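You operate a simulated robot arm through the tools that you are given. There is no shell and no other tool. Be economical: measure what you need, move in short steps, check, and stop when the job is done.

Carry out the task below with a simulated two-armed robot. There is one attempt and no reset: what you move stays moved.

## Task
Wipe up the spill on the top of the black table with the gold scarf and put it back.

It is judged by the outcome, as a careful person would: the job done as asked, and still so three seconds after it is handed in. It fails if anything else is knocked over, pushed out of place, dropped, spilled or broken.

## Robot
Two 7-joint arms with two-finger parallel grippers on one trunk, on a base that drives. Base frame: it is fixed to the floor where the robot stands at the start and does not move with it; the origin is under the middle of the robot, x ahead of it, y to its left, z up. Readings come in m, rad, newtons and seconds.
The left shoulder is at the start at [0.07, 0.163, 1.17], the right one opposite. Payload 3.43 kg a hand.
The TCP of each hand is the grasp point between the finger pads, 0.034 m short of the fingertips. In the tool frame z runs along the fingers and y along their closing line. Largest opening 0.128 m; finger width 0.024, thickness 0.012; the body of the gripper, 0.048 by 0.13 m, starts 0.096 m behind the TCP.
Orientation is that of the tool frame in the base frame, as a unit quaternion [x, y, z, w]. With the fingers straight down and closing along the base's y, the tool's x points along the base's -x, its y along +y and its z along -z.

## Interface
- The arms move only by the tool drive_tool. It takes "left_motion", "right_motion" or both (then of equal length, played together; a hand with none holds still); each is a list of rows, each a list of 3 entries, a list of its own where there are three numbers: the shift along the base's x, y, z in m, then the turn, a rotation vector about the base's x, y, z in rad, then the finger opening in m, from 0 to 0.128. In form: [[[dx, dy, dz], [rx, ry, rz], hand], ...]. A call has 1 to 10 rows; each row is the pose to reach, as a shift and turn from the pose commanded when the call began. Rows are played at 5 a second. More than 0.05 m and 0.15 rad between two rows, or a gripper value outside its range, and nothing of the call is played. A pose out of reach is approached as far as the arm can. The call stops where the force on the tool passes 40 N (or 10 N more than at its start, if that is more) or the arm is blocked; 0.2 s more then pass. The fingers move at their own pace (about 0.153 m/s each) and stop on an object; they squeeze with about 23 N. The grip force told is the motor's: it shows also when the fingers shut on nothing. Time passes only in rows, and 0.2 s behind the last, so rows that repeat a pose let the fingers close. It gives the time, the measured TCP pose, the force on the tool (base axes), the opening and the grip force at its end, in the units of the frame above (readings bear some noise).
- Cameras (640 x 400 px; columns grow to the right, rows downward): "scene" is now at [0.1299, 0.0019, 1.3824]; the picture's right is [0.01, -1.00, 0.00], its down [-0.72, -0.01, -0.70] and it looks along [0.70, 0.01, -0.72] (base axes); focal length 294 px, centre (320, 200). "left" rides on the left gripper at [0.076, 0.011, -0.16] in its tool frame; the picture's right is [-0.15, 0.99, 0.00], its down [-0.88, -0.13, -0.46] and it looks along [-0.45, -0.07, 0.89] (tool axes); focal length 234 px, centre (320, 200). "right" rides on the right gripper at [0.076, -0.011, -0.16] in its tool frame; the picture's right is [0.15, 0.99, 0.00], its down [-0.88, 0.13, -0.46] and it looks along [-0.45, 0.07, 0.89] (tool axes); focal length 234 px, centre (320, 200).
- snapshot(camera): a new picture of that camera. The clock stands still meanwhile.
- lift_body(by): slides the trunk up (or, below 0, down) by that many m; the arms and the scene camera ride with it, the base frame stays. It gives what a move gives, with no picture.
- drive_base(legs): drives the robot by 1 to 6 legs, each [ahead, left, turn to the left] in m, m and rad, along the robot's own axes; the way and the turn of a leg run together, so that a leg with both is an arc; at most 1.5 m and 3.142 rad a leg. The arms and the cameras ride along, it lands a little off, and it stops where it bumps. It gives what a move gives.
- pan_tilt(pan, tilt): turns the head with the scene camera to pan (to the left, within 1.501 rad either way) and tilt (down, from -0.506 to 1.204), counted from straight ahead of the robot. It gives what a move gives.
- pixel_to_xyz(camera, pixels): for up to 12 pixels [column, row] of the newest picture of that camera ("zoom" is the newest enlarged one), the place [x, y, z] in the base frame of the surface seen there, good to about 0.002 m. The clock stands still meanwhile.
- inspect(camera, box): a new picture of the part [left, top, right, bottom] of that camera's present view, enlarged. The clock stands still meanwhile.
- close_job(): hands the job in; it is judged then, once.

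Keep the steps short. Do not move on a guess: measure, check each grasp and each placing, and mend mistakes. In all there are 80 turns and 78 pictures (those below and enlarged ones count). Leave the grippers open and the arms clear of the work at the hand-in unless told otherwise, and finish with a single line.

The tools are called as a command line: name --argument value ..., lists and objects as JSON in quotes. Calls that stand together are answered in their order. drive_tool: Moves the arms, as the interface text tells. Its arguments: {"type":"object","properties":{"left_motion":{"type":"array"},"right_motion":{"type":"array"}},"required":[]} The other tools are called the same way: lift_body (by) slides the trunk up or down; drive_base (legs) drives the base; pan_tilt (pan, tilt) turns the head that bears the scene camera; snapshot (camera) takes a picture; pixel_to_xyz (camera, pixels) gives the place of the surface under pixels of a picture; inspect (camera, box) takes an enlarged picture of a part of a camera's view; close_job () hands the job in.

At the start:

```text
time: 0.0
left_eef_pos: [0.6668, 0.2491, 1.0813]
left_tool_rot: [-0.001, 1.0, 0.0, -0.001]
left_ft_force: [0.6, 0.2, 0.1]
left_grip_width: 0.128
left_grasp_force: 0.0
right_eef_pos: [0.6442, -0.2514, 1.0653]
right_tool_rot: [0.0, 1.0, -0.001, 0.0]
right_ft_force: [0.1, -0.7, 0.4]
right_grip_width: 0.1279
right_grasp_force: 0.0
trunk travel left (down, up): [-0.65, 0.29]
robot x, y, heading: [-0.0009, -0.0018, 0.005]
head pan, tilt: [0.01, 0.801]
```

scene: 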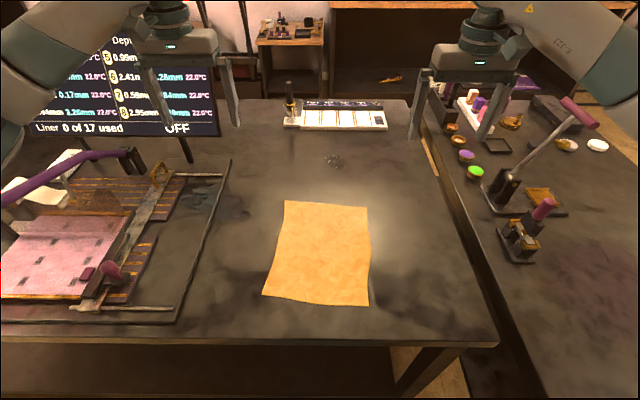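
right: 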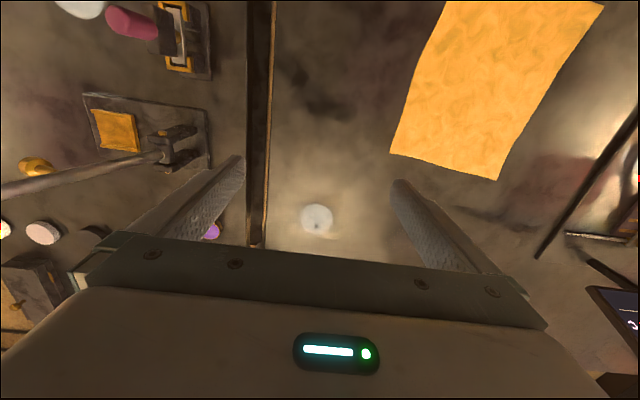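
left: 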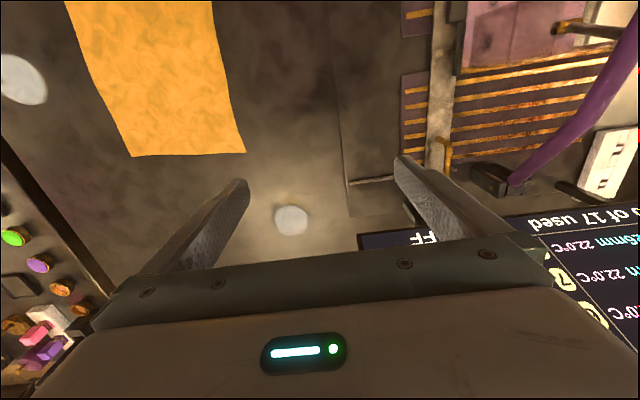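

I see the gold scarf around (320,255) and some speckles at (335,160). I'll enlarge the table area to find the spill and measure the scarf.

inspect --camera "scene" --box '[220, 90, 460, 240]'

pixel_to_xyz --camera "scene" --pixels '[[286, 202], [366, 207], [368, 304], [264, 294], [320, 255], [335, 160], [325, 158], [345, 160], [240, 200], [440, 280], [430, 140], [300, 320]]'

pixel_to_xyz --camera "right" --pixels '[[317, 218], [317, 206], [302, 218], [450, 100]]'

pixel_to_xyz --camera "left" --pixels '[[292, 220], [20, 80], [160, 80]]'

```text
2.67 times, centred on (340, 165) of scene
```

zoom: 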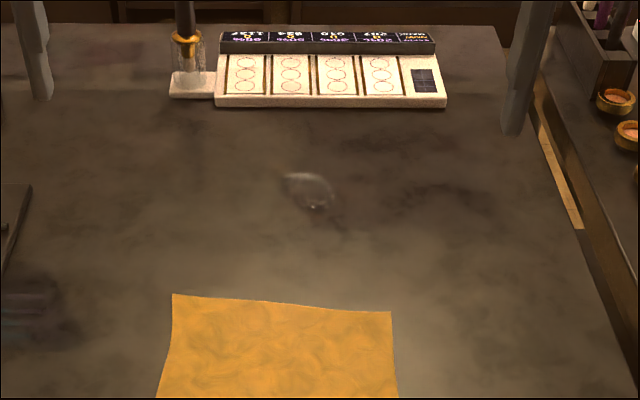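

```text
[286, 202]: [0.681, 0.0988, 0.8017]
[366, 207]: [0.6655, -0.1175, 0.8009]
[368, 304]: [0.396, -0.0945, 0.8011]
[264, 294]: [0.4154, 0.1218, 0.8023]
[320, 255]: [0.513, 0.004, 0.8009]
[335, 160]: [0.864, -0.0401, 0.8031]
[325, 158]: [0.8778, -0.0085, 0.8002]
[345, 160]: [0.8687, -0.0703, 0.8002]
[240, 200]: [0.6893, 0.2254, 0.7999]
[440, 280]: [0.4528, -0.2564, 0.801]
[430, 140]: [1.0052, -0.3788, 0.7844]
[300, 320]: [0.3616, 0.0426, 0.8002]
```

```text
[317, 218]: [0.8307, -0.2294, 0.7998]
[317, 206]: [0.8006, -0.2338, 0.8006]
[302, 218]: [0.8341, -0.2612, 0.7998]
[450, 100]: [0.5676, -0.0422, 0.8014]
```

```text
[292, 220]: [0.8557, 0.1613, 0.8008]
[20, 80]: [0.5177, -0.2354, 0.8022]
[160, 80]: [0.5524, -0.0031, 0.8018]
```

The spill looks like a clear puddle near [0.864,-0.04]. The white blobs in the hand pictures need checking, so I'll zoom in on each.

inspect --camera "scene" --box '[300, 140, 370, 184]'

inspect --camera "right" --box '[240, 150, 400, 250]'

inspect --camera "scene" --box '[360, 180, 520, 280]'

inspect --camera "left" --box '[0, 30, 320, 230]'

```text
9.09 times, centred on (335, 162) of scene
```

zoom: 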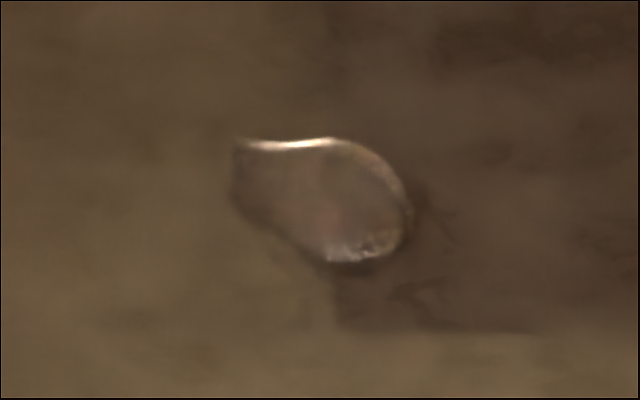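

```text
4.00 times, centred on (320, 200) of right
```

zoom: 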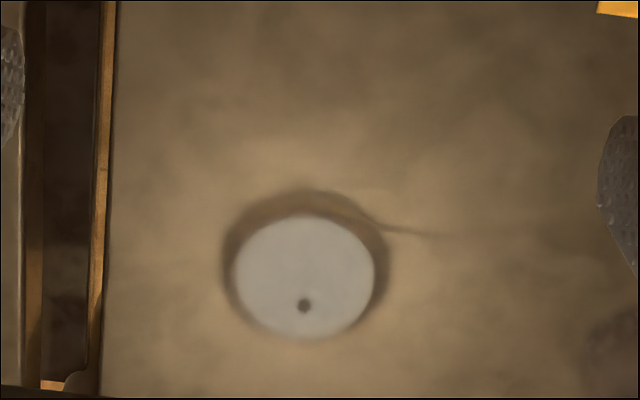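

```text
4.00 times, centred on (440, 230) of scene
```

zoom: 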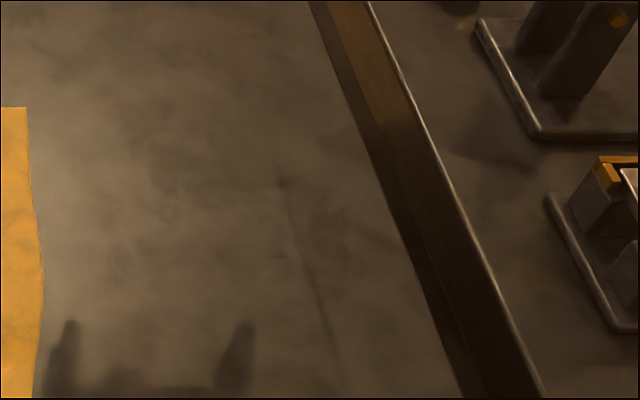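

```text
2.00 times, centred on (160, 130) of left
```

zoom: 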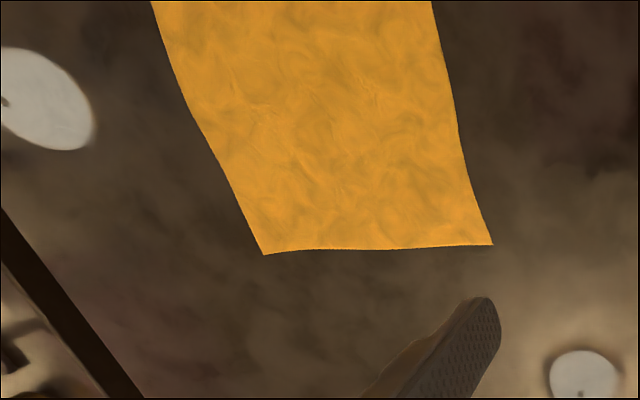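

The white blobs are reflections of ceiling lamps because they move with the camera. The real puddle is at scene (335,162). I'll measure its outline and check the dark patch near (235,203).

inspect --camera "scene" --box '[200, 170, 300, 232]'

pixel_to_xyz --camera "scene" --pixels '[[326, 159], [335, 155], [345, 163], [340, 168], [329, 164], [335, 161], [337, 130], [295, 127], [388, 130], [360, 340], [230, 165], [455, 345]]'

```text
6.40 times, centred on (250, 201) of scene
```

zoom: 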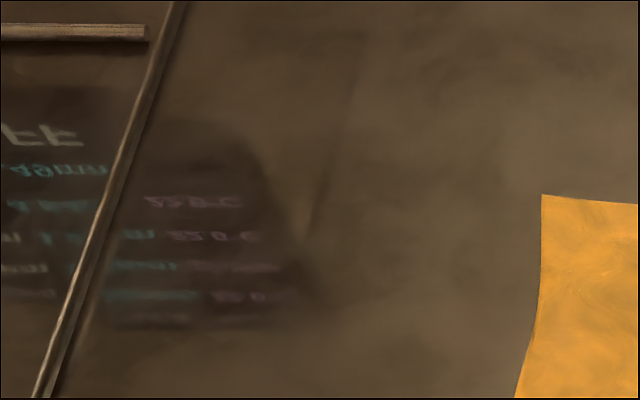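

```text
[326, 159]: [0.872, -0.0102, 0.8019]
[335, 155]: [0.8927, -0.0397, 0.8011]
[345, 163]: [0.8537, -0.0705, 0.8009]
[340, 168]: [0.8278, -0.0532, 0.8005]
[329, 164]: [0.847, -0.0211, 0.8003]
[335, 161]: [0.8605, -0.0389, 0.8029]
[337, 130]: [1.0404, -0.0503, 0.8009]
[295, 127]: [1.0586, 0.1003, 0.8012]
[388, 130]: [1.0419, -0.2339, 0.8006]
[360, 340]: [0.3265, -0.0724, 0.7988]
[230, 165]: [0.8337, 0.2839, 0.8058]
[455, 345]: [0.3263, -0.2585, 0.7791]
```

The dark patch is only the monitor's reflection. The spill spans x 0.83–0.893 and y −0.07 to −0.01, close to the reach limit. I'll look down to see whether the base can move toward the table.

pan_tilt --pan 0 --tilt 1.2

snapshot --camera "scene"

```text
time: 0.9
left_eef_pos: [0.6661, 0.2497, 1.0827]
left_tool_rot: [-0.001, 1.0, 0.0, -0.001]
left_ft_force: [0.1, 0.1, 0.5]
left_grip_width: 0.128
left_grasp_force: 0.1
right_eef_pos: [0.6467, -0.2512, 1.0661]
right_tool_rot: [0.0, 1.0, -0.001, 0.0]
right_ft_force: [-0.5, -0.1, 0.3]
right_grip_width: 0.128
right_grasp_force: 0.0
trunk travel left (down, up): [-0.65, 0.29]
robot x, y, heading: [0.0002, 0.0014, -0.001]
head pan, tilt: [0.0, 1.201]
```

```text
68 pictures are left
```

scene: 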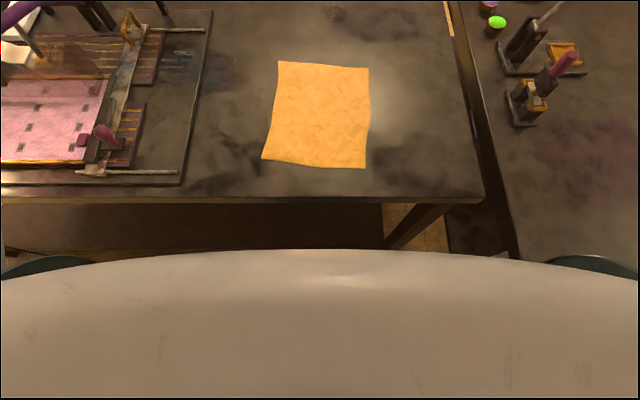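

I'll measure the trunk front edge at row 255 and what lies under the table at row 225.

pixel_to_xyz --camera "scene" --pixels '[[320, 256], [320, 300], [300, 225], [200, 235], [420, 225], [320, 199], [60, 258], [400, 215]]'

```text
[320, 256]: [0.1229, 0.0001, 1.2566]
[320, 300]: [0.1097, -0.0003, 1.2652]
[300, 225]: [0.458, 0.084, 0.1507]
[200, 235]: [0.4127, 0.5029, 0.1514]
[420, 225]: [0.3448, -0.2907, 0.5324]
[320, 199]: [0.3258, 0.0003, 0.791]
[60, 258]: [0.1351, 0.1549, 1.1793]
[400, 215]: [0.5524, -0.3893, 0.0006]
```

The trunk has clearance but the lower shelf makes driving risky. I'd rather lower the trunk a little for reach. First I'll raise the left hand by 0.10 to keep it clear, then slide down.

drive_tool --left_motion '[[[0, 0, 0.05], [0, 0, 0], 0.128], [[-0.03, 0, 0.09], [0, 0, 0], 0.128], [[-0.06, 0, 0.13], [0, 0, 0], 0.128]]'

lift_body --by -0.12

pan_tilt --pan 0 --tilt 0.85

drive_tool --right_motion '[[[0.04, 0.03, 0], [0, 0, 0], 0.128], [[0.08, 0.06, 0], [0, 0, 0], 0.128], [[0.12, 0.09, 0], [0, 0, 0], 0.128], [[0.16, 0.12, 0], [0, 0, 0], 0.128], [[0.2, 0.15, 0], [0, 0, 0], 0.128], [[0.23, 0.18, 0], [0, 0, 0], 0.128], [[0.26, 0.21, -0.02], [0, 0, 0], 0.128], [[0.27, 0.21, -0.06], [0, 0, 0], 0.128]]'

snapshot --camera "scene"

```text
time: 1.7
left_eef_pos: [0.6041, 0.2509, 1.2155]
left_tool_rot: [-0.001, 1.0, 0.0, 0.0]
left_ft_force: [-1.0, -0.9, 0.7]
left_grip_width: 0.1282
left_grasp_force: 0.1
right_eef_pos: [0.6436, -0.2506, 1.0675]
right_tool_rot: [0.0, 1.0, 0.0, 0.001]
right_ft_force: [-0.1, -0.1, 0.0]
right_grip_width: 0.1281
right_grasp_force: 0.1
trunk travel left (down, up): [-0.65, 0.29]
robot x, y, heading: [-0.0014, -0.0, -0.001]
head pan, tilt: [0.0, 1.201]
```

```text
time: 3.2
left_eef_pos: [0.6058, 0.251, 1.0938]
left_tool_rot: [-0.001, 1.0, 0.0, 0.0]
left_ft_force: [0.1, 0.5, 0.3]
left_grip_width: 0.1279
left_grasp_force: 0.0
right_eef_pos: [0.6445, -0.2522, 0.9461]
right_tool_rot: [0.0, 1.0, 0.0, 0.0]
right_ft_force: [-0.7, -0.9, -0.1]
right_grip_width: 0.1279
right_grasp_force: 0.0
trunk travel left (down, up): [-0.53, 0.41]
robot x, y, heading: [-0.0018, 0.0005, 0.005]
head pan, tilt: [0.0, 1.201]
```

```text
time: 4.0
left_eef_pos: [0.6063, 0.2491, 1.0926]
left_tool_rot: [-0.002, 1.0, 0.0, 0.0]
left_ft_force: [0.1, 0.4, -0.5]
left_grip_width: 0.1274
left_grasp_force: 0.1
right_eef_pos: [0.6442, -0.2507, 0.9454]
right_tool_rot: [-0.001, 1.0, -0.001, 0.0]
right_ft_force: [0.1, 0.2, -0.2]
right_grip_width: 0.1282
right_grasp_force: 0.0
trunk travel left (down, up): [-0.53, 0.41]
robot x, y, heading: [-0.002, -0.0028, -0.007]
head pan, tilt: [0.0, 0.85]
```

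```text
time: 5.8
left_eef_pos: [0.6077, 0.2505, 1.0922]
left_tool_rot: [0.0, 1.0, -0.001, -0.002]
left_ft_force: [0.9, 0.7, -0.5]
left_grip_width: 0.1282
left_grasp_force: 0.0
right_eef_pos: [0.8191, -0.071, 0.8727]
right_tool_rot: [0.001, 1.0, 0.0, -0.001]
right_ft_force: [0.4, 0.3, 0.8]
right_grip_width: 0.1279
right_grasp_force: 0.1
right hand out of reach, approached as far as the arm can: row 5, 6, 7, 8
trunk travel left (down, up): [-0.53, 0.41]
robot x, y, heading: [-0.0028, 0.0004, -0.001]
head pan, tilt: [0.0, 0.85]
```

```text
67 pictures are left
```

scene: 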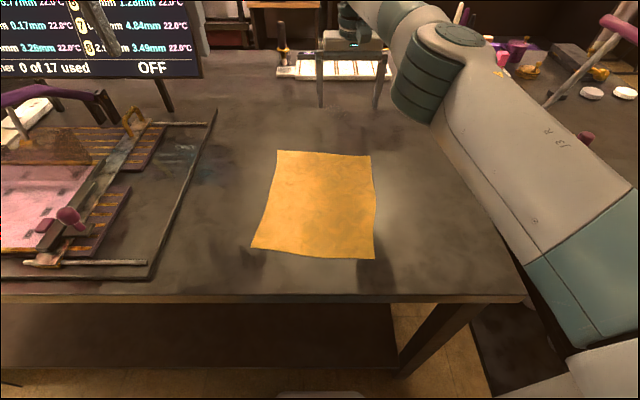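

Reach ends at x≈0.82, so the base must come closer. I'll measure the lower shelf's front edge (row ~365) and the robot's own front at (320,396).

pixel_to_xyz --camera "scene" --pixels '[[320, 396], [320, 392], [200, 360], [300, 364], [300, 375], [200, 300], [405, 370], [520, 298]]'

pan_tilt --pan 0 --tilt 1.2

snapshot --camera "scene"

```text
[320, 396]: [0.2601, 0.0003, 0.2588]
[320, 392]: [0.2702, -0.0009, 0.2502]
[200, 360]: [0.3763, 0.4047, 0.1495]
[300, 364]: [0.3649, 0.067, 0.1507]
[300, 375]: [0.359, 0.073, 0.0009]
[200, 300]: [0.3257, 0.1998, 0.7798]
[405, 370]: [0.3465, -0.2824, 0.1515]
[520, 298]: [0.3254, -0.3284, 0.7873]
```

```text
time: 6.6
left_eef_pos: [0.6056, 0.2505, 1.0941]
left_tool_rot: [-0.001, 1.0, 0.0, 0.0]
left_ft_force: [0.3, -1.0, 0.1]
left_grip_width: 0.1276
left_grasp_force: 0.1
right_eef_pos: [0.8176, -0.0721, 0.874]
right_tool_rot: [0.0, 1.0, -0.001, 0.0]
right_ft_force: [0.0, 0.8, -0.7]
right_grip_width: 0.1283
right_grasp_force: 0.0
trunk travel left (down, up): [-0.53, 0.41]
robot x, y, heading: [0.0016, -0.0002, -0.002]
head pan, tilt: [0.0, 1.201]
```

```text
66 pictures are left
```

scene: 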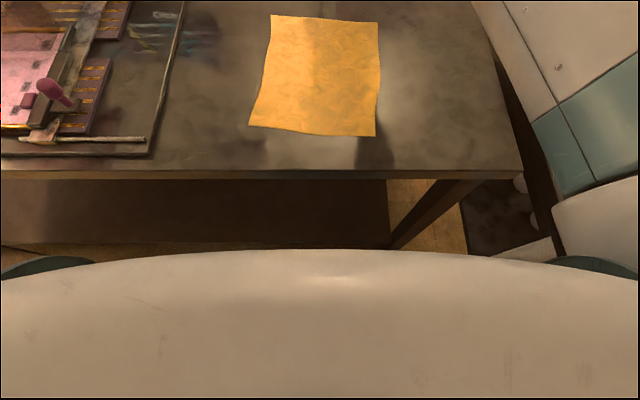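

The base front is about 0.07 m from the shelf, so I'll drive just 0.04 ahead. I'll also pull the right hand back over the scarf and tilt its fingers forward for more reach.

drive_tool --right_motion '[[[-0.04, 0.0, 0.02], [0, 0, 0], 0.128], [[-0.08, 0.01, 0.04], [0, -0.1, 0], 0.128], [[-0.12, 0.02, 0.06], [0, -0.2, 0], 0.1], [[-0.16, 0.03, 0.06], [0, -0.3, 0], 0.1], [[-0.2, 0.04, 0.06], [0, -0.4, 0], 0.1], [[-0.22, 0.05, 0.06], [0, -0.5, 0], 0.1], [[-0.24, 0.05, 0.06], [0, -0.6, 0], 0.1]]'

drive_base --legs '[[0.04, 0, 0]]'

pan_tilt --pan 0 --tilt 0.8

snapshot --camera "scene"

snapshot --camera "right"

```text
time: 8.2
left_eef_pos: [0.6061, 0.2504, 1.0937]
left_tool_rot: [0.0, 1.0, 0.0, 0.0]
left_ft_force: [-0.8, -0.1, 0.8]
left_grip_width: 0.1278
left_grasp_force: 0.1
right_eef_pos: [0.577, -0.0234, 0.9337]
right_tool_rot: [0.0, 0.955, 0.0, 0.296]
right_ft_force: [0.4, -0.8, -0.1]
right_grip_width: 0.0999
right_grasp_force: 0.1
trunk travel left (down, up): [-0.53, 0.41]
robot x, y, heading: [0.0011, 0.0019, -0.002]
head pan, tilt: [0.0, 1.201]
```

```text
time: 9.1
left_eef_pos: [0.6463, 0.2504, 1.0942]
left_tool_rot: [0.001, 1.0, 0.0, -0.001]
left_ft_force: [-0.4, 0.2, -0.8]
left_grip_width: 0.1281
left_grasp_force: 0.0
right_eef_pos: [0.617, -0.0238, 0.9331]
right_tool_rot: [0.0, 0.955, 0.0, 0.296]
right_ft_force: [0.8, -1.0, 0.2]
right_grip_width: 0.0998
right_grasp_force: 0.0
trunk travel left (down, up): [-0.53, 0.41]
robot x, y, heading: [0.0388, -0.0013, -0.001]
head pan, tilt: [0.0, 1.201]
```

```text
time: 10.0
left_eef_pos: [0.6452, 0.2501, 1.0939]
left_tool_rot: [0.0, 1.0, 0.0, 0.0]
left_ft_force: [0.6, 0.7, 0.7]
left_grip_width: 0.128
left_grasp_force: 0.1
right_eef_pos: [0.6159, -0.0229, 0.9326]
right_tool_rot: [-0.001, 0.955, 0.001, 0.296]
right_ft_force: [0.0, 0.7, 0.4]
right_grip_width: 0.1001
right_grasp_force: 0.1
trunk travel left (down, up): [-0.53, 0.41]
robot x, y, heading: [0.036, 0.0004, -0.002]
head pan, tilt: [0.0, 0.799]
```

```text
65 pictures are left
```

scene: 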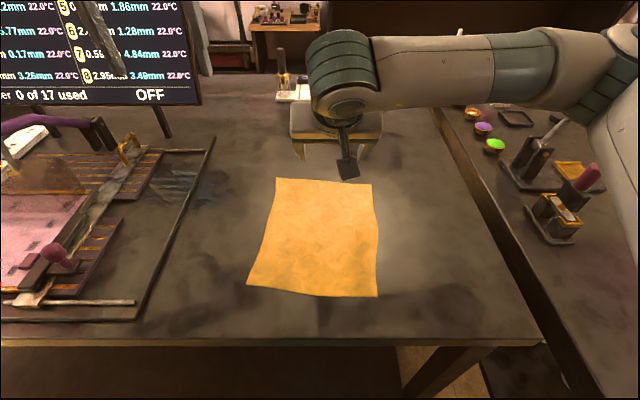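

```text
64 pictures are left
```

right: 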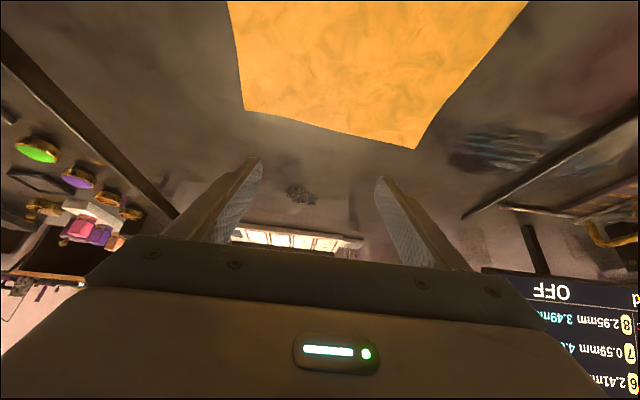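

The spill is visible ahead of the scarf at right-hand pixel (300,193). The fingertips sit over the scarf's far part, so I'll descend with opening 0.06 until just above contact (TCP z≈0.838).

drive_tool --right_motion '[[[0, 0.012, -0.04], [0, 0, 0], 0.06], [[0, 0.012, -0.08], [0, 0, 0], 0.06], [[0, 0.012, -0.092], [0, 0, 0], 0.06], [[0, 0.012, -0.095], [0, 0, 0], 0.06], [[0, 0.012, -0.097], [0, 0, 0], 0.06]]'

snapshot --camera "right"

```text
time: 11.2
left_eef_pos: [0.6457, 0.2499, 1.0927]
left_tool_rot: [0.0, 1.0, -0.001, -0.001]
left_ft_force: [-0.3, 0.4, -0.9]
left_grip_width: 0.1279
left_grasp_force: 0.1
right_eef_pos: [0.6152, -0.0105, 0.8359]
right_tool_rot: [0.0, 0.955, 0.001, 0.296]
right_ft_force: [-0.5, -0.1, 0.5]
right_grip_width: 0.0601
right_grasp_force: 0.1
trunk travel left (down, up): [-0.53, 0.41]
robot x, y, heading: [0.038, -0.0032, 0.001]
head pan, tilt: [0.0, 0.799]
```

```text
63 pictures are left
```

right: 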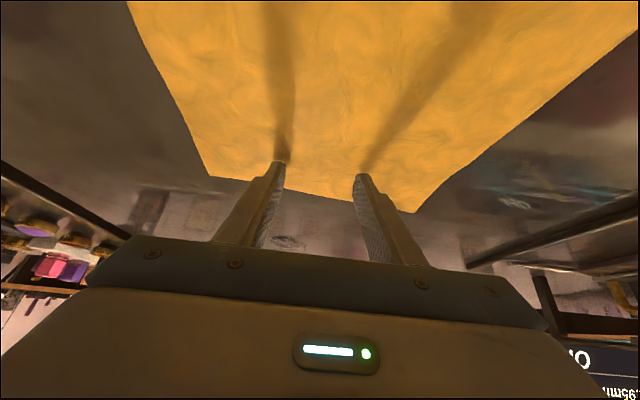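

The fingers are over the cloth with no force yet. I'll lower in millimetre steps until there's light contact.

drive_tool --right_motion '[[[0, 0, -0.001], [0, 0, 0], 0.06], [[0, 0, -0.002], [0, 0, 0], 0.06], [[0, 0, -0.003], [0, 0, 0], 0.06], [[0, 0, -0.004], [0, 0, 0], 0.06]]'

```text
time: 12.2
left_eef_pos: [0.6431, 0.251, 1.0946]
left_tool_rot: [0.0, 1.0, 0.0, 0.001]
left_ft_force: [-0.5, -0.6, -0.4]
left_grip_width: 0.128
left_grasp_force: 0.0
right_eef_pos: [0.615, -0.0107, 0.8355]
right_tool_rot: [0.0, 0.954, 0.001, 0.299]
right_ft_force: [0.3, 1.6, 28.2]
right_grip_width: 0.06
right_grasp_force: 0.1
trunk travel left (down, up): [-0.53, 0.41]
robot x, y, heading: [0.0408, 0.0001, 0.006]
head pan, tilt: [0.0, 0.799]
```

Contact reads 28 N, so I'll ease off 2 mm and close the fingers to gather a fold.

drive_tool --right_motion '[[[0, 0, 0.002], [0, 0, 0], 0.06], [[0, 0, 0.002], [0, 0, 0], 0.04], [[0, 0, 0.002], [0, 0, 0], 0.02], [[0, 0, 0.002], [0, 0, 0], 0.0], [[0, 0, 0.002], [0, 0, 0], 0.0], [[0, 0, 0.002], [0, 0, 0], 0.0]]'

snapshot --camera "right"

snapshot --camera "scene"

```text
time: 13.6
left_eef_pos: [0.6425, 0.25, 1.0938]
left_tool_rot: [0.0, 1.0, 0.0, 0.0]
left_ft_force: [0.2, 0.6, -0.6]
left_grip_width: 0.1281
left_grasp_force: 0.1
right_eef_pos: [0.6153, -0.0106, 0.8354]
right_tool_rot: [0.001, 0.955, 0.0, 0.297]
right_ft_force: [0.7, 0.5, 26.2]
right_grip_width: 0.0025
right_grasp_force: 23.1
trunk travel left (down, up): [-0.53, 0.41]
robot x, y, heading: [0.0373, 0.0026, 0.0]
head pan, tilt: [0.0, 0.799]
```

```text
62 pictures are left
```

right: 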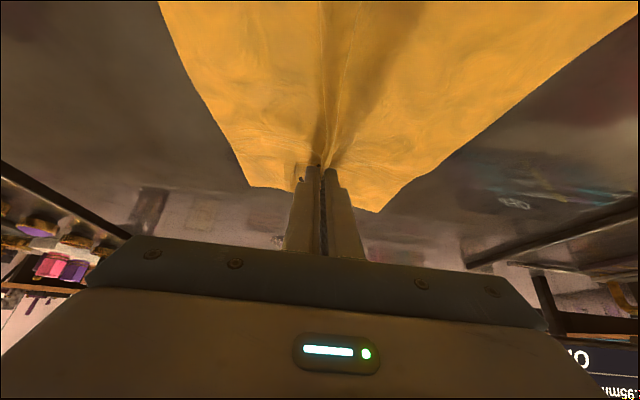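

```text
61 pictures are left
```

scene: 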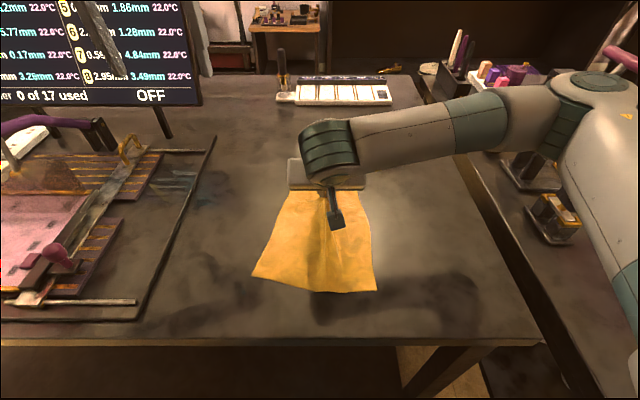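

A cloth fold is firmly held (opening 0.0025). I'll ease up a bit and drag the scarf forward toward the spill, stopping to check.

drive_tool --right_motion '[[[0, 0, 0.003], [0, 0, 0], 0.0], [[0.03, -0.004, 0.003], [0, 0, 0], 0.0], [[0.06, -0.008, 0.003], [0, 0, 0], 0.0], [[0.09, -0.012, 0.003], [0, 0, 0], 0.0], [[0.12, -0.016, 0.003], [0, 0, 0], 0.0], [[0.15, -0.02, 0.003], [0, 0, 0], 0.0], [[0.18, -0.024, 0.002], [0, 0, 0], 0.0]]'

snapshot --camera "scene"

snapshot --camera "right"

```text
time: 15.2
left_eef_pos: [0.6455, 0.2497, 1.0936]
left_tool_rot: [0.0, 1.0, -0.001, 0.0]
left_ft_force: [0.5, 0.7, 0.3]
left_grip_width: 0.1279
left_grasp_force: 0.1
right_eef_pos: [0.7974, -0.0359, 0.8362]
right_tool_rot: [0.0, 0.955, 0.0, 0.296]
right_ft_force: [0.0, -0.4, 2.4]
right_grip_width: 0.002
right_grasp_force: 22.9
trunk travel left (down, up): [-0.53, 0.41]
robot x, y, heading: [0.0386, 0.0002, -0.002]
head pan, tilt: [0.0, 0.799]
```

```text
60 pictures are left
```

scene: 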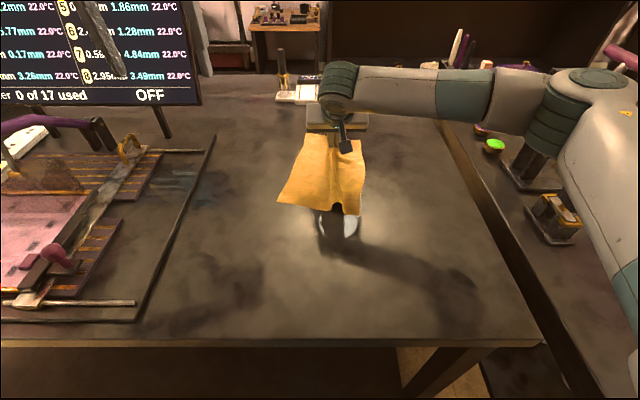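

```text
59 pictures are left
```

right: 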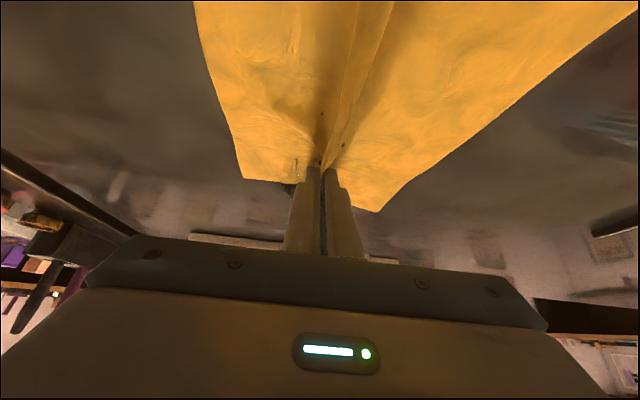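

The scarf follows. I'll continue across the spill to TCP x≈0.91 with light press.

drive_tool --right_motion '[[[0.02, -0.002, -0.001], [0, 0, 0], 0.0], [[0.045, -0.003, -0.001], [0, 0, 0], 0.0], [[0.07, -0.003, -0.001], [0, 0, 0], 0.0], [[0.095, -0.003, -0.001], [0, 0, 0], 0.0], [[0.115, -0.003, -0.001], [0, 0, 0], 0.0]]'

snapshot --camera "scene"

snapshot --camera "right"

```text
time: 16.4
left_eef_pos: [0.6455, 0.2511, 1.0953]
left_tool_rot: [0.0, 1.0, 0.0, 0.001]
left_ft_force: [0.2, 0.6, 0.2]
left_grip_width: 0.1281
left_grasp_force: 0.1
right_eef_pos: [0.9117, -0.0382, 0.836]
right_tool_rot: [0.0, 0.955, 0.0, 0.297]
right_ft_force: [-2.1, 0.2, 7.2]
right_grip_width: 0.0019
right_grasp_force: 23.3
trunk travel left (down, up): [-0.53, 0.41]
robot x, y, heading: [0.0369, 0.001, 0.003]
head pan, tilt: [0.0, 0.799]
```

```text
58 pictures are left
```

scene: 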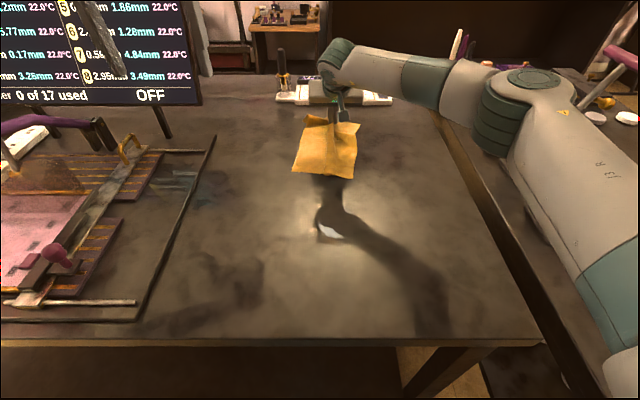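

```text
57 pictures are left
```

right: 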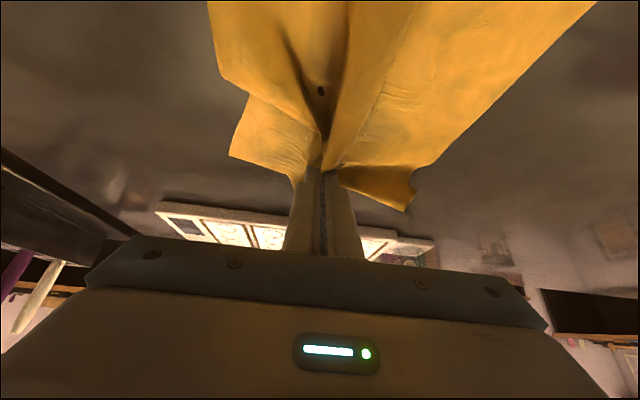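

The scarf now lies over the spill. I'll rub back and forth over it: back 0.07, sideways ±0.03, keeping light pressure.

drive_tool --right_motion '[[[-0.03, 0.01, 0], [0, 0, 0], 0.0], [[-0.06, 0.02, 0], [0, 0, 0], 0.0], [[-0.075, 0, 0], [0, 0, 0], 0.0], [[-0.075, -0.03, 0], [0, 0, 0], 0.0], [[-0.05, -0.03, 0], [0, 0, 0], 0.0], [[-0.05, 0.0, 0], [0, 0, 0], 0.0], [[-0.05, 0.03, 0], [0, 0, 0], 0.0], [[-0.03, 0.03, 0], [0, 0, 0], 0.0], [[-0.03, 0.0, 0], [0, 0, 0], 0.0], [[-0.03, -0.03, 0], [0, 0, 0], 0.0]]'

snapshot --camera "right"

snapshot --camera "scene"

```text
time: 18.6
left_eef_pos: [0.6452, 0.2508, 1.0937]
left_tool_rot: [-0.001, 1.0, 0.0, 0.001]
left_ft_force: [0.1, 0.2, -0.9]
left_grip_width: 0.1279
left_grasp_force: 0.0
right_eef_pos: [0.8814, -0.0675, 0.8344]
right_tool_rot: [-0.001, 0.955, 0.0, 0.296]
right_ft_force: [-0.6, -0.1, 5.0]
right_grip_width: 0.0022
right_grasp_force: 22.7
trunk travel left (down, up): [-0.53, 0.41]
robot x, y, heading: [0.0368, 0.0023, 0.006]
head pan, tilt: [0.0, 0.799]
```

```text
56 pictures are left
```

right: 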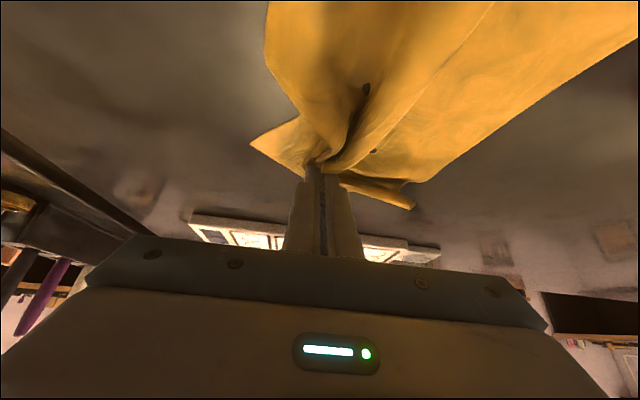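

```text
55 pictures are left
```

scene: 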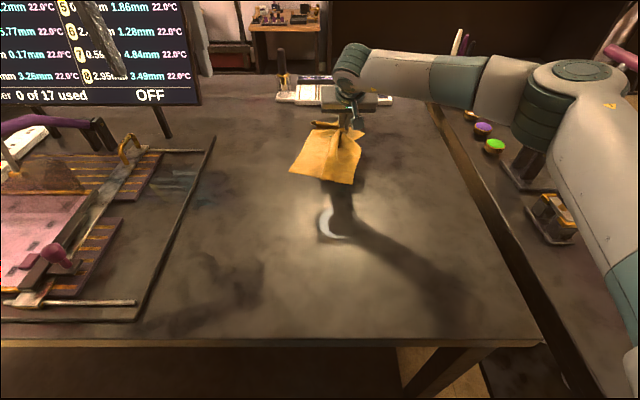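

Next I'll lift the scarf up and back to uncover the spill area and look at it.

drive_tool --right_motion '[[[-0.01, 0.01, 0.04], [0, 0, 0], 0.0], [[-0.03, 0.02, 0.08], [0, 0, 0], 0.0], [[-0.05, 0.03, 0.12], [0, 0, 0], 0.0], [[-0.07, 0.04, 0.16], [0, 0, 0], 0.0], [[-0.09, 0.05, 0.2], [0, 0, 0], 0.0], [[-0.12, 0.055, 0.23], [0, 0, 0], 0.0], [[-0.16, 0.055, 0.25], [0, 0, 0], 0.0], [[-0.2, 0.055, 0.26], [0, 0, 0], 0.0], [[-0.24, 0.055, 0.26], [0, 0, 0], 0.0]]'

snapshot --camera "scene"

snapshot --camera "right"

```text
time: 20.6
left_eef_pos: [0.6441, 0.2489, 1.0946]
left_tool_rot: [0.0, 1.0, 0.0, 0.0]
left_ft_force: [-0.2, 0.7, 0.0]
left_grip_width: 0.1281
left_grasp_force: 0.0
right_eef_pos: [0.6427, -0.0107, 1.0948]
right_tool_rot: [0.001, 0.955, 0.0, 0.297]
right_ft_force: [-0.6, 1.0, -0.9]
right_grip_width: 0.0022
right_grasp_force: 23.3
trunk travel left (down, up): [-0.53, 0.41]
robot x, y, heading: [0.0387, -0.0014, -0.0]
head pan, tilt: [0.0, 0.799]
```

```text
54 pictures are left
```

scene: 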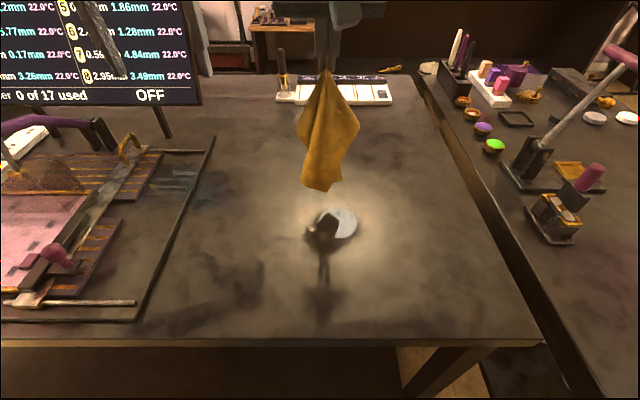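

```text
53 pictures are left
```

right: 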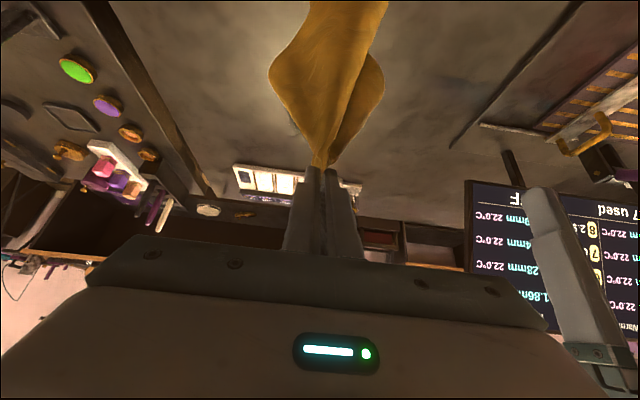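

The cloth hides the spill spot from the scene camera, so I'll shift the hand 0.15 m right and check.

drive_tool --right_motion '[[[-0.03, -0.04, 0], [0, 0, 0], 0.0], [[-0.06, -0.08, 0], [0, 0, 0], 0.0], [[-0.09, -0.12, 0], [0, 0, 0], 0.0], [[-0.12, -0.15, 0], [0, 0, 0], 0.0], [[-0.12, -0.15, 0], [0, 0, 0], 0.0]]'

snapshot --camera "scene"

inspect --camera "scene" --box '[270, 90, 400, 171]'

```text
time: 21.8
left_eef_pos: [0.6473, 0.2505, 1.0927]
left_tool_rot: [0.0, 1.0, -0.001, -0.001]
left_ft_force: [-0.2, 1.2, -0.9]
left_grip_width: 0.1279
left_grasp_force: 0.0
right_eef_pos: [0.5216, -0.1622, 1.0942]
right_tool_rot: [0.0, 0.955, -0.001, 0.295]
right_ft_force: [0.5, -0.2, 0.3]
right_grip_width: 0.0022
right_grasp_force: 23.3
trunk travel left (down, up): [-0.53, 0.41]
robot x, y, heading: [0.039, 0.0018, 0.0]
head pan, tilt: [0.0, 0.799]
```

```text
52 pictures are left
```

scene: 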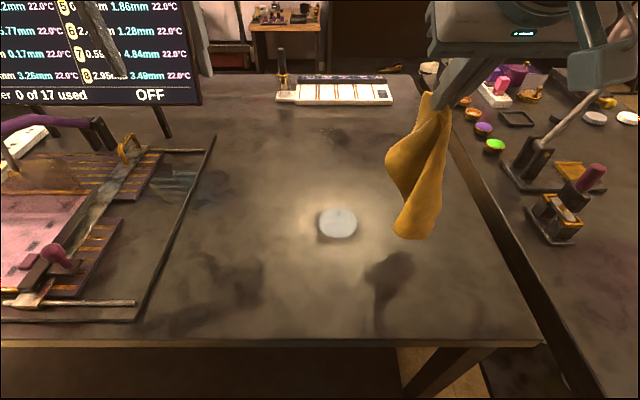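

```text
4.92 times, centred on (335, 130) of scene
```

zoom: 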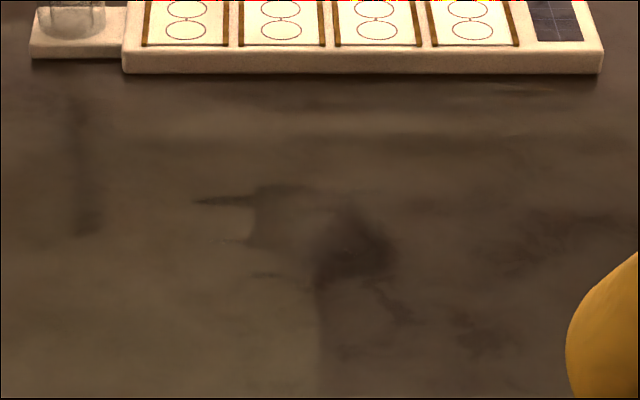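

The shiny puddle is gone, but a dark smudge remains near zoom (350,245). I'll check its heights and colour more closely.

pixel_to_xyz --camera "zoom" --pixels '[[350, 245], [280, 215], [215, 200], [370, 260], [330, 270], [300, 230], [150, 250], [450, 220], [320, 200], [240, 260]]'

inspect --camera "scene" --box '[305, 120, 369, 160]'

snapshot --camera "left"

snapshot --camera "right"

```text
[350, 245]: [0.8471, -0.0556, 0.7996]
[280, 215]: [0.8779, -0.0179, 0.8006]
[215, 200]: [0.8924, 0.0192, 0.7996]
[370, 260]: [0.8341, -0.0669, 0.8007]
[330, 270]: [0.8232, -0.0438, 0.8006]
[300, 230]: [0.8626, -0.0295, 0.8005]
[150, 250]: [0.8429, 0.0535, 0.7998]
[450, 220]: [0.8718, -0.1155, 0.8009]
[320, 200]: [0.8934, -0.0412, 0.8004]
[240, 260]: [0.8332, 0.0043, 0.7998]
```

```text
10.00 times, centred on (337, 140) of scene
```

zoom: 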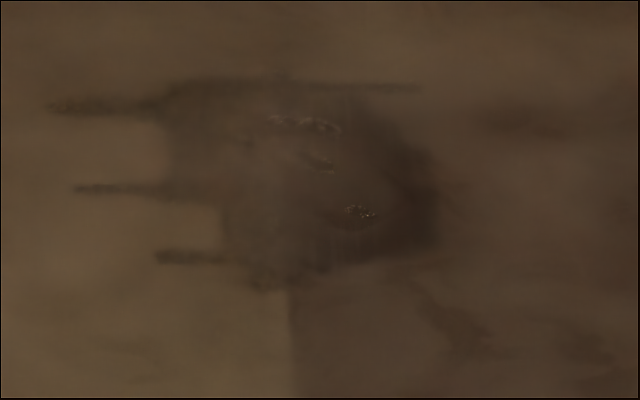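

```text
49 pictures are left
```

left: 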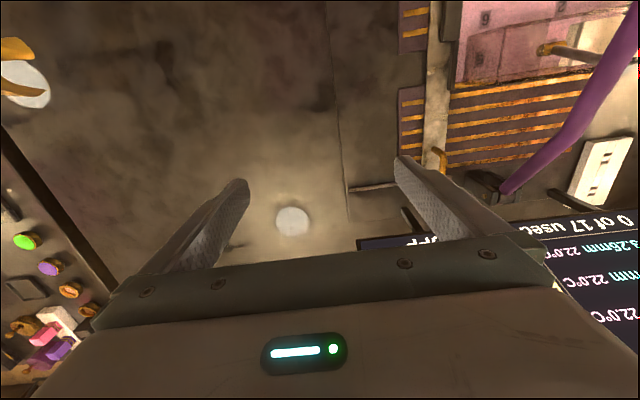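

```text
48 pictures are left
```

right: 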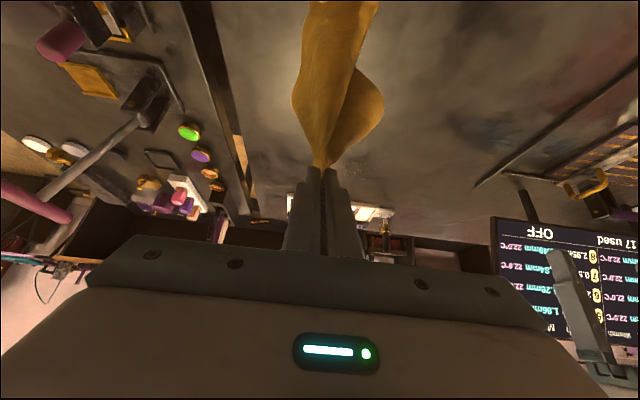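

Dark wet streaks and small shiny droplets remain around x 0.82–0.90, y −0.08 to +0.03. I'll bring the scarf back down in front of the spill with the cloth trailing, then make more strokes.

drive_tool --right_motion '[[[0.03, 0.015, -0.03], [0, 0, 0], 0.0], [[0.06, 0.03, -0.06], [0, 0, 0], 0.0], [[0.09, 0.045, -0.1], [0, 0, 0], 0.0], [[0.12, 0.06, -0.14], [0, 0, 0], 0.0], [[0.15, 0.07, -0.17], [0, 0, 0], 0.0], [[0.18, 0.075, -0.2], [0, 0, 0], 0.0], [[0.21, 0.08, -0.225], [0, 0, 0], 0.0], [[0.235, 0.08, -0.245], [0, 0, 0], 0.0], [[0.26, 0.08, -0.256], [0, 0, 0], 0.0], [[0.28, 0.08, -0.259], [0, 0, 0], 0.0]]'

snapshot --camera "scene"

snapshot --camera "right"

```text
refused: row 3 steps farther than a row can; nothing moved
```

```text
47 pictures are left
```

scene: 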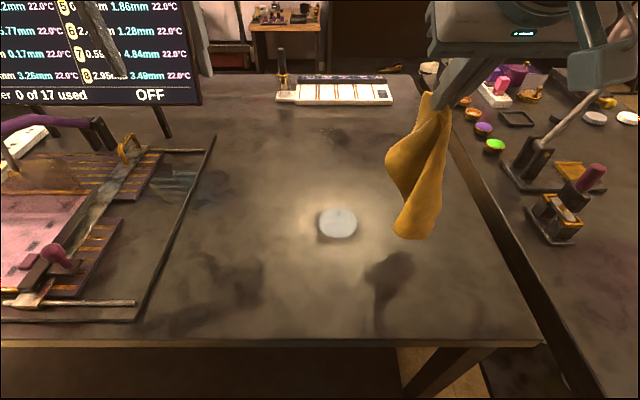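

```text
46 pictures are left
```

right: 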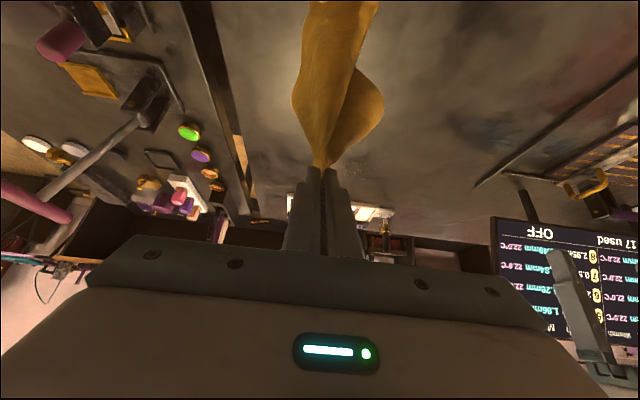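

One row was too long and nothing moved, so I'm repeating it with shorter steps in two calls.

drive_tool --right_motion '[[[0.03, 0.015, -0.03], [0, 0, 0], 0.0], [[0.055, 0.03, -0.06], [0, 0, 0], 0.0], [[0.08, 0.045, -0.09], [0, 0, 0], 0.0], [[0.105, 0.06, -0.12], [0, 0, 0], 0.0], [[0.13, 0.07, -0.15], [0, 0, 0], 0.0], [[0.155, 0.075, -0.18], [0, 0, 0], 0.0], [[0.18, 0.08, -0.21], [0, 0, 0], 0.0], [[0.21, 0.08, -0.235], [0, 0, 0], 0.0], [[0.24, 0.08, -0.252], [0, 0, 0], 0.0], [[0.27, 0.08, -0.258], [0, 0, 0], 0.0]]'

snapshot --camera "right"

```text
time: 24.0
left_eef_pos: [0.6454, 0.2497, 1.0943]
left_tool_rot: [0.001, 1.0, 0.001, 0.0]
left_ft_force: [-0.4, 0.0, 0.4]
left_grip_width: 0.1277
left_grasp_force: 0.0
right_eef_pos: [0.7928, -0.0831, 0.837]
right_tool_rot: [0.0, 0.955, 0.0, 0.296]
right_ft_force: [0.1, 0.3, 2.0]
right_grip_width: 0.0018
right_grasp_force: 23.2
trunk travel left (down, up): [-0.53, 0.41]
robot x, y, heading: [0.0396, 0.0012, 0.0]
head pan, tilt: [0.0, 0.799]
```

```text
45 pictures are left
```

right: 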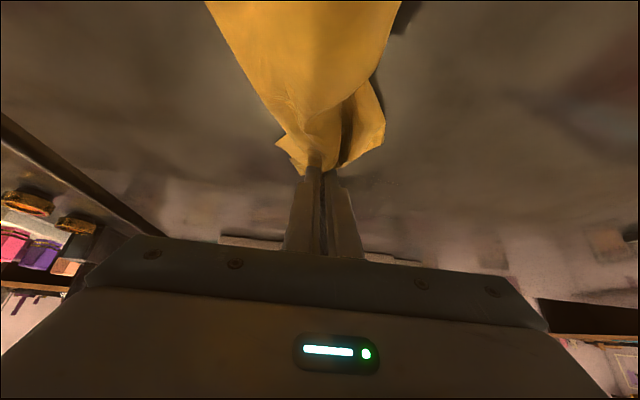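

Cloth touches at 2 N. I'll sweep zigzag across y from −0.085 to +0.04, stepping forward through the stain with slightly more pressure.

drive_tool --right_motion '[[[0.01, 0.0, -0.002], [0, 0, 0], 0.0], [[0.01, 0.045, -0.002], [0, 0, 0], 0.0], [[0.01, 0.09, -0.002], [0, 0, 0], 0.0], [[0.012, 0.125, -0.002], [0, 0, 0], 0.0], [[0.027, 0.125, -0.002], [0, 0, 0], 0.0], [[0.027, 0.08, -0.002], [0, 0, 0], 0.0], [[0.027, 0.04, -0.002], [0, 0, 0], 0.0], [[0.027, 0.0, -0.002], [0, 0, 0], 0.0], [[0.042, 0.0, -0.002], [0, 0, 0], 0.0], [[0.042, 0.045, -0.002], [0, 0, 0], 0.0]]'

drive_tool --right_motion '[[[0, 0.045, 0], [0, 0, 0], 0.0], [[0, 0.08, 0], [0, 0, 0], 0.0], [[0.015, 0.08, 0], [0, 0, 0], 0.0], [[0.015, 0.04, 0], [0, 0, 0], 0.0], [[0.015, 0.0, 0], [0, 0, 0], 0.0], [[0.015, -0.045, 0], [0, 0, 0], 0.0], [[0.03, -0.045, 0], [0, 0, 0], 0.0], [[0.03, 0.0, 0], [0, 0, 0], 0.0], [[0.03, 0.045, 0], [0, 0, 0], 0.0], [[0.03, 0.08, 0], [0, 0, 0], 0.0]]'

drive_tool --right_motion '[[[0.015, 0.0, 0], [0, 0, 0], 0.0], [[0.015, -0.04, 0], [0, 0, 0], 0.0], [[0.015, -0.08, 0], [0, 0, 0], 0.0], [[0.015, -0.125, 0], [0, 0, 0], 0.0], [[0.03, -0.125, 0], [0, 0, 0], 0.0], [[0.03, -0.08, 0], [0, 0, 0], 0.0], [[0.03, -0.04, 0], [0, 0, 0], 0.0], [[0.03, 0.0, 0], [0, 0, 0], 0.0]]'

snapshot --camera "scene"

snapshot --camera "right"

```text
time: 26.2
left_eef_pos: [0.6436, 0.2528, 1.0934]
left_tool_rot: [0.0, 1.0, -0.001, 0.0]
left_ft_force: [-0.4, 0.0, 0.0]
left_grip_width: 0.1279
left_grasp_force: 0.1
right_eef_pos: [0.8339, -0.0379, 0.8387]
right_tool_rot: [0.002, 0.955, -0.002, 0.296]
right_ft_force: [0.6, -1.8, 13.3]
right_grip_width: 0.0018
right_grasp_force: 23.0
trunk travel left (down, up): [-0.53, 0.41]
robot x, y, heading: [0.039, 0.0033, -0.003]
head pan, tilt: [0.0, 0.799]
```

```text
time: 28.4
left_eef_pos: [0.6438, 0.2496, 1.0944]
left_tool_rot: [0.0, 1.0, 0.001, 0.001]
left_ft_force: [0.2, -0.3, 1.6]
left_grip_width: 0.1281
left_grasp_force: 0.1
right_eef_pos: [0.8618, 0.0407, 0.838]
right_tool_rot: [0.001, 0.954, 0.0, 0.298]
right_ft_force: [-1.4, -6.0, 21.4]
right_grip_width: 0.0023
right_grasp_force: 23.2
trunk travel left (down, up): [-0.53, 0.41]
robot x, y, heading: [0.0368, 0.0011, -0.0]
head pan, tilt: [0.0, 0.799]
```

```text
time: 30.2
left_eef_pos: [0.642, 0.2508, 1.0955]
left_tool_rot: [0.0, 1.0, 0.0, 0.001]
left_ft_force: [0.3, 0.0, 0.0]
left_grip_width: 0.1281
left_grasp_force: 0.1
right_eef_pos: [0.8908, 0.0438, 0.8378]
right_tool_rot: [0.001, 0.955, -0.001, 0.298]
right_ft_force: [-2.1, -7.7, 27.1]
right_grip_width: 0.002
right_grasp_force: 23.5
trunk travel left (down, up): [-0.53, 0.41]
robot x, y, heading: [0.0352, 0.003, -0.001]
head pan, tilt: [0.0, 0.799]
```

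```text
44 pictures are left
```

scene: 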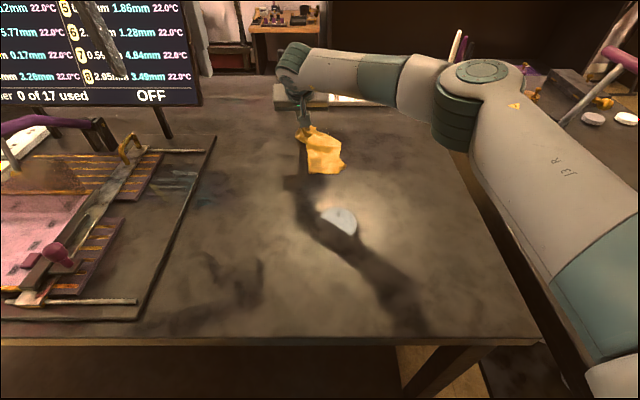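

```text
43 pictures are left
```

right: 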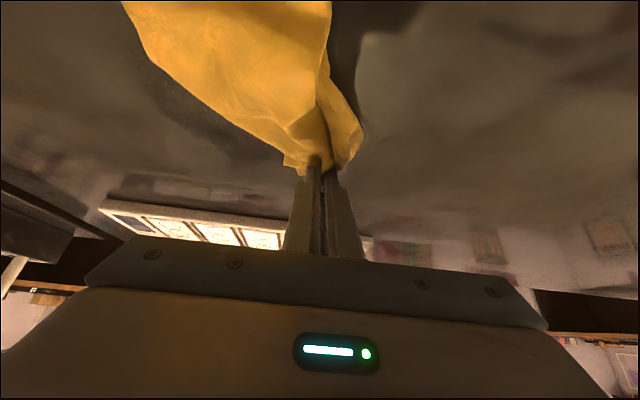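

Strokes are done. I'll lift up and back-left to view the spot (left hand is parked higher at y=0.25, so I stay at y≤0.08).

drive_tool --right_motion '[[[-0.01, 0.0, 0.04], [0, 0, 0], 0.0], [[-0.03, 0.0, 0.08], [0, 0, 0], 0.0], [[-0.05, -0.02, 0.12], [0, 0, 0], 0.0], [[-0.08, -0.05, 0.14], [0, 0, 0], 0.0], [[-0.11, -0.08, 0.16], [0, 0, 0], 0.0], [[-0.14, -0.11, 0.18], [0, 0, 0], 0.0], [[-0.17, -0.14, 0.2], [0, 0, 0], 0.0], [[-0.2, -0.17, 0.22], [0, 0, 0], 0.0], [[-0.23, -0.2, 0.24], [0, 0, 0], 0.0], [[-0.26, -0.23, 0.26], [0, 0, 0], 0.0]]'

inspect --camera "scene" --box '[257, 100, 401, 190]'

snapshot --camera "scene"

```text
time: 32.4
left_eef_pos: [0.6441, 0.2484, 1.0942]
left_tool_rot: [-0.001, 1.0, 0.0, 0.001]
left_ft_force: [-0.2, 0.1, 0.5]
left_grip_width: 0.1281
left_grasp_force: 0.1
right_eef_pos: [0.6332, -0.19, 1.0963]
right_tool_rot: [0.001, 0.955, 0.0, 0.296]
right_ft_force: [0.7, 0.1, 0.0]
right_grip_width: 0.002
right_grasp_force: 23.3
trunk travel left (down, up): [-0.53, 0.41]
robot x, y, heading: [0.0406, -0.0002, 0.006]
head pan, tilt: [0.0, 0.799]
```

```text
4.44 times, centred on (329, 145) of scene
```

zoom: 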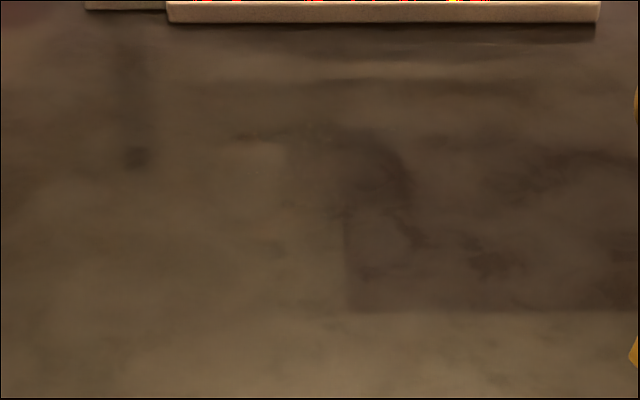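

```text
41 pictures are left
```

scene: 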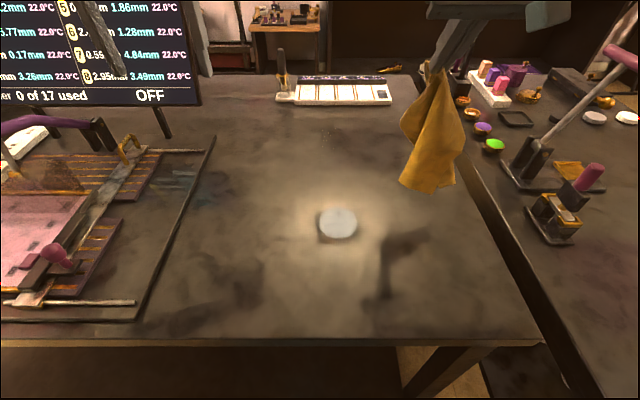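

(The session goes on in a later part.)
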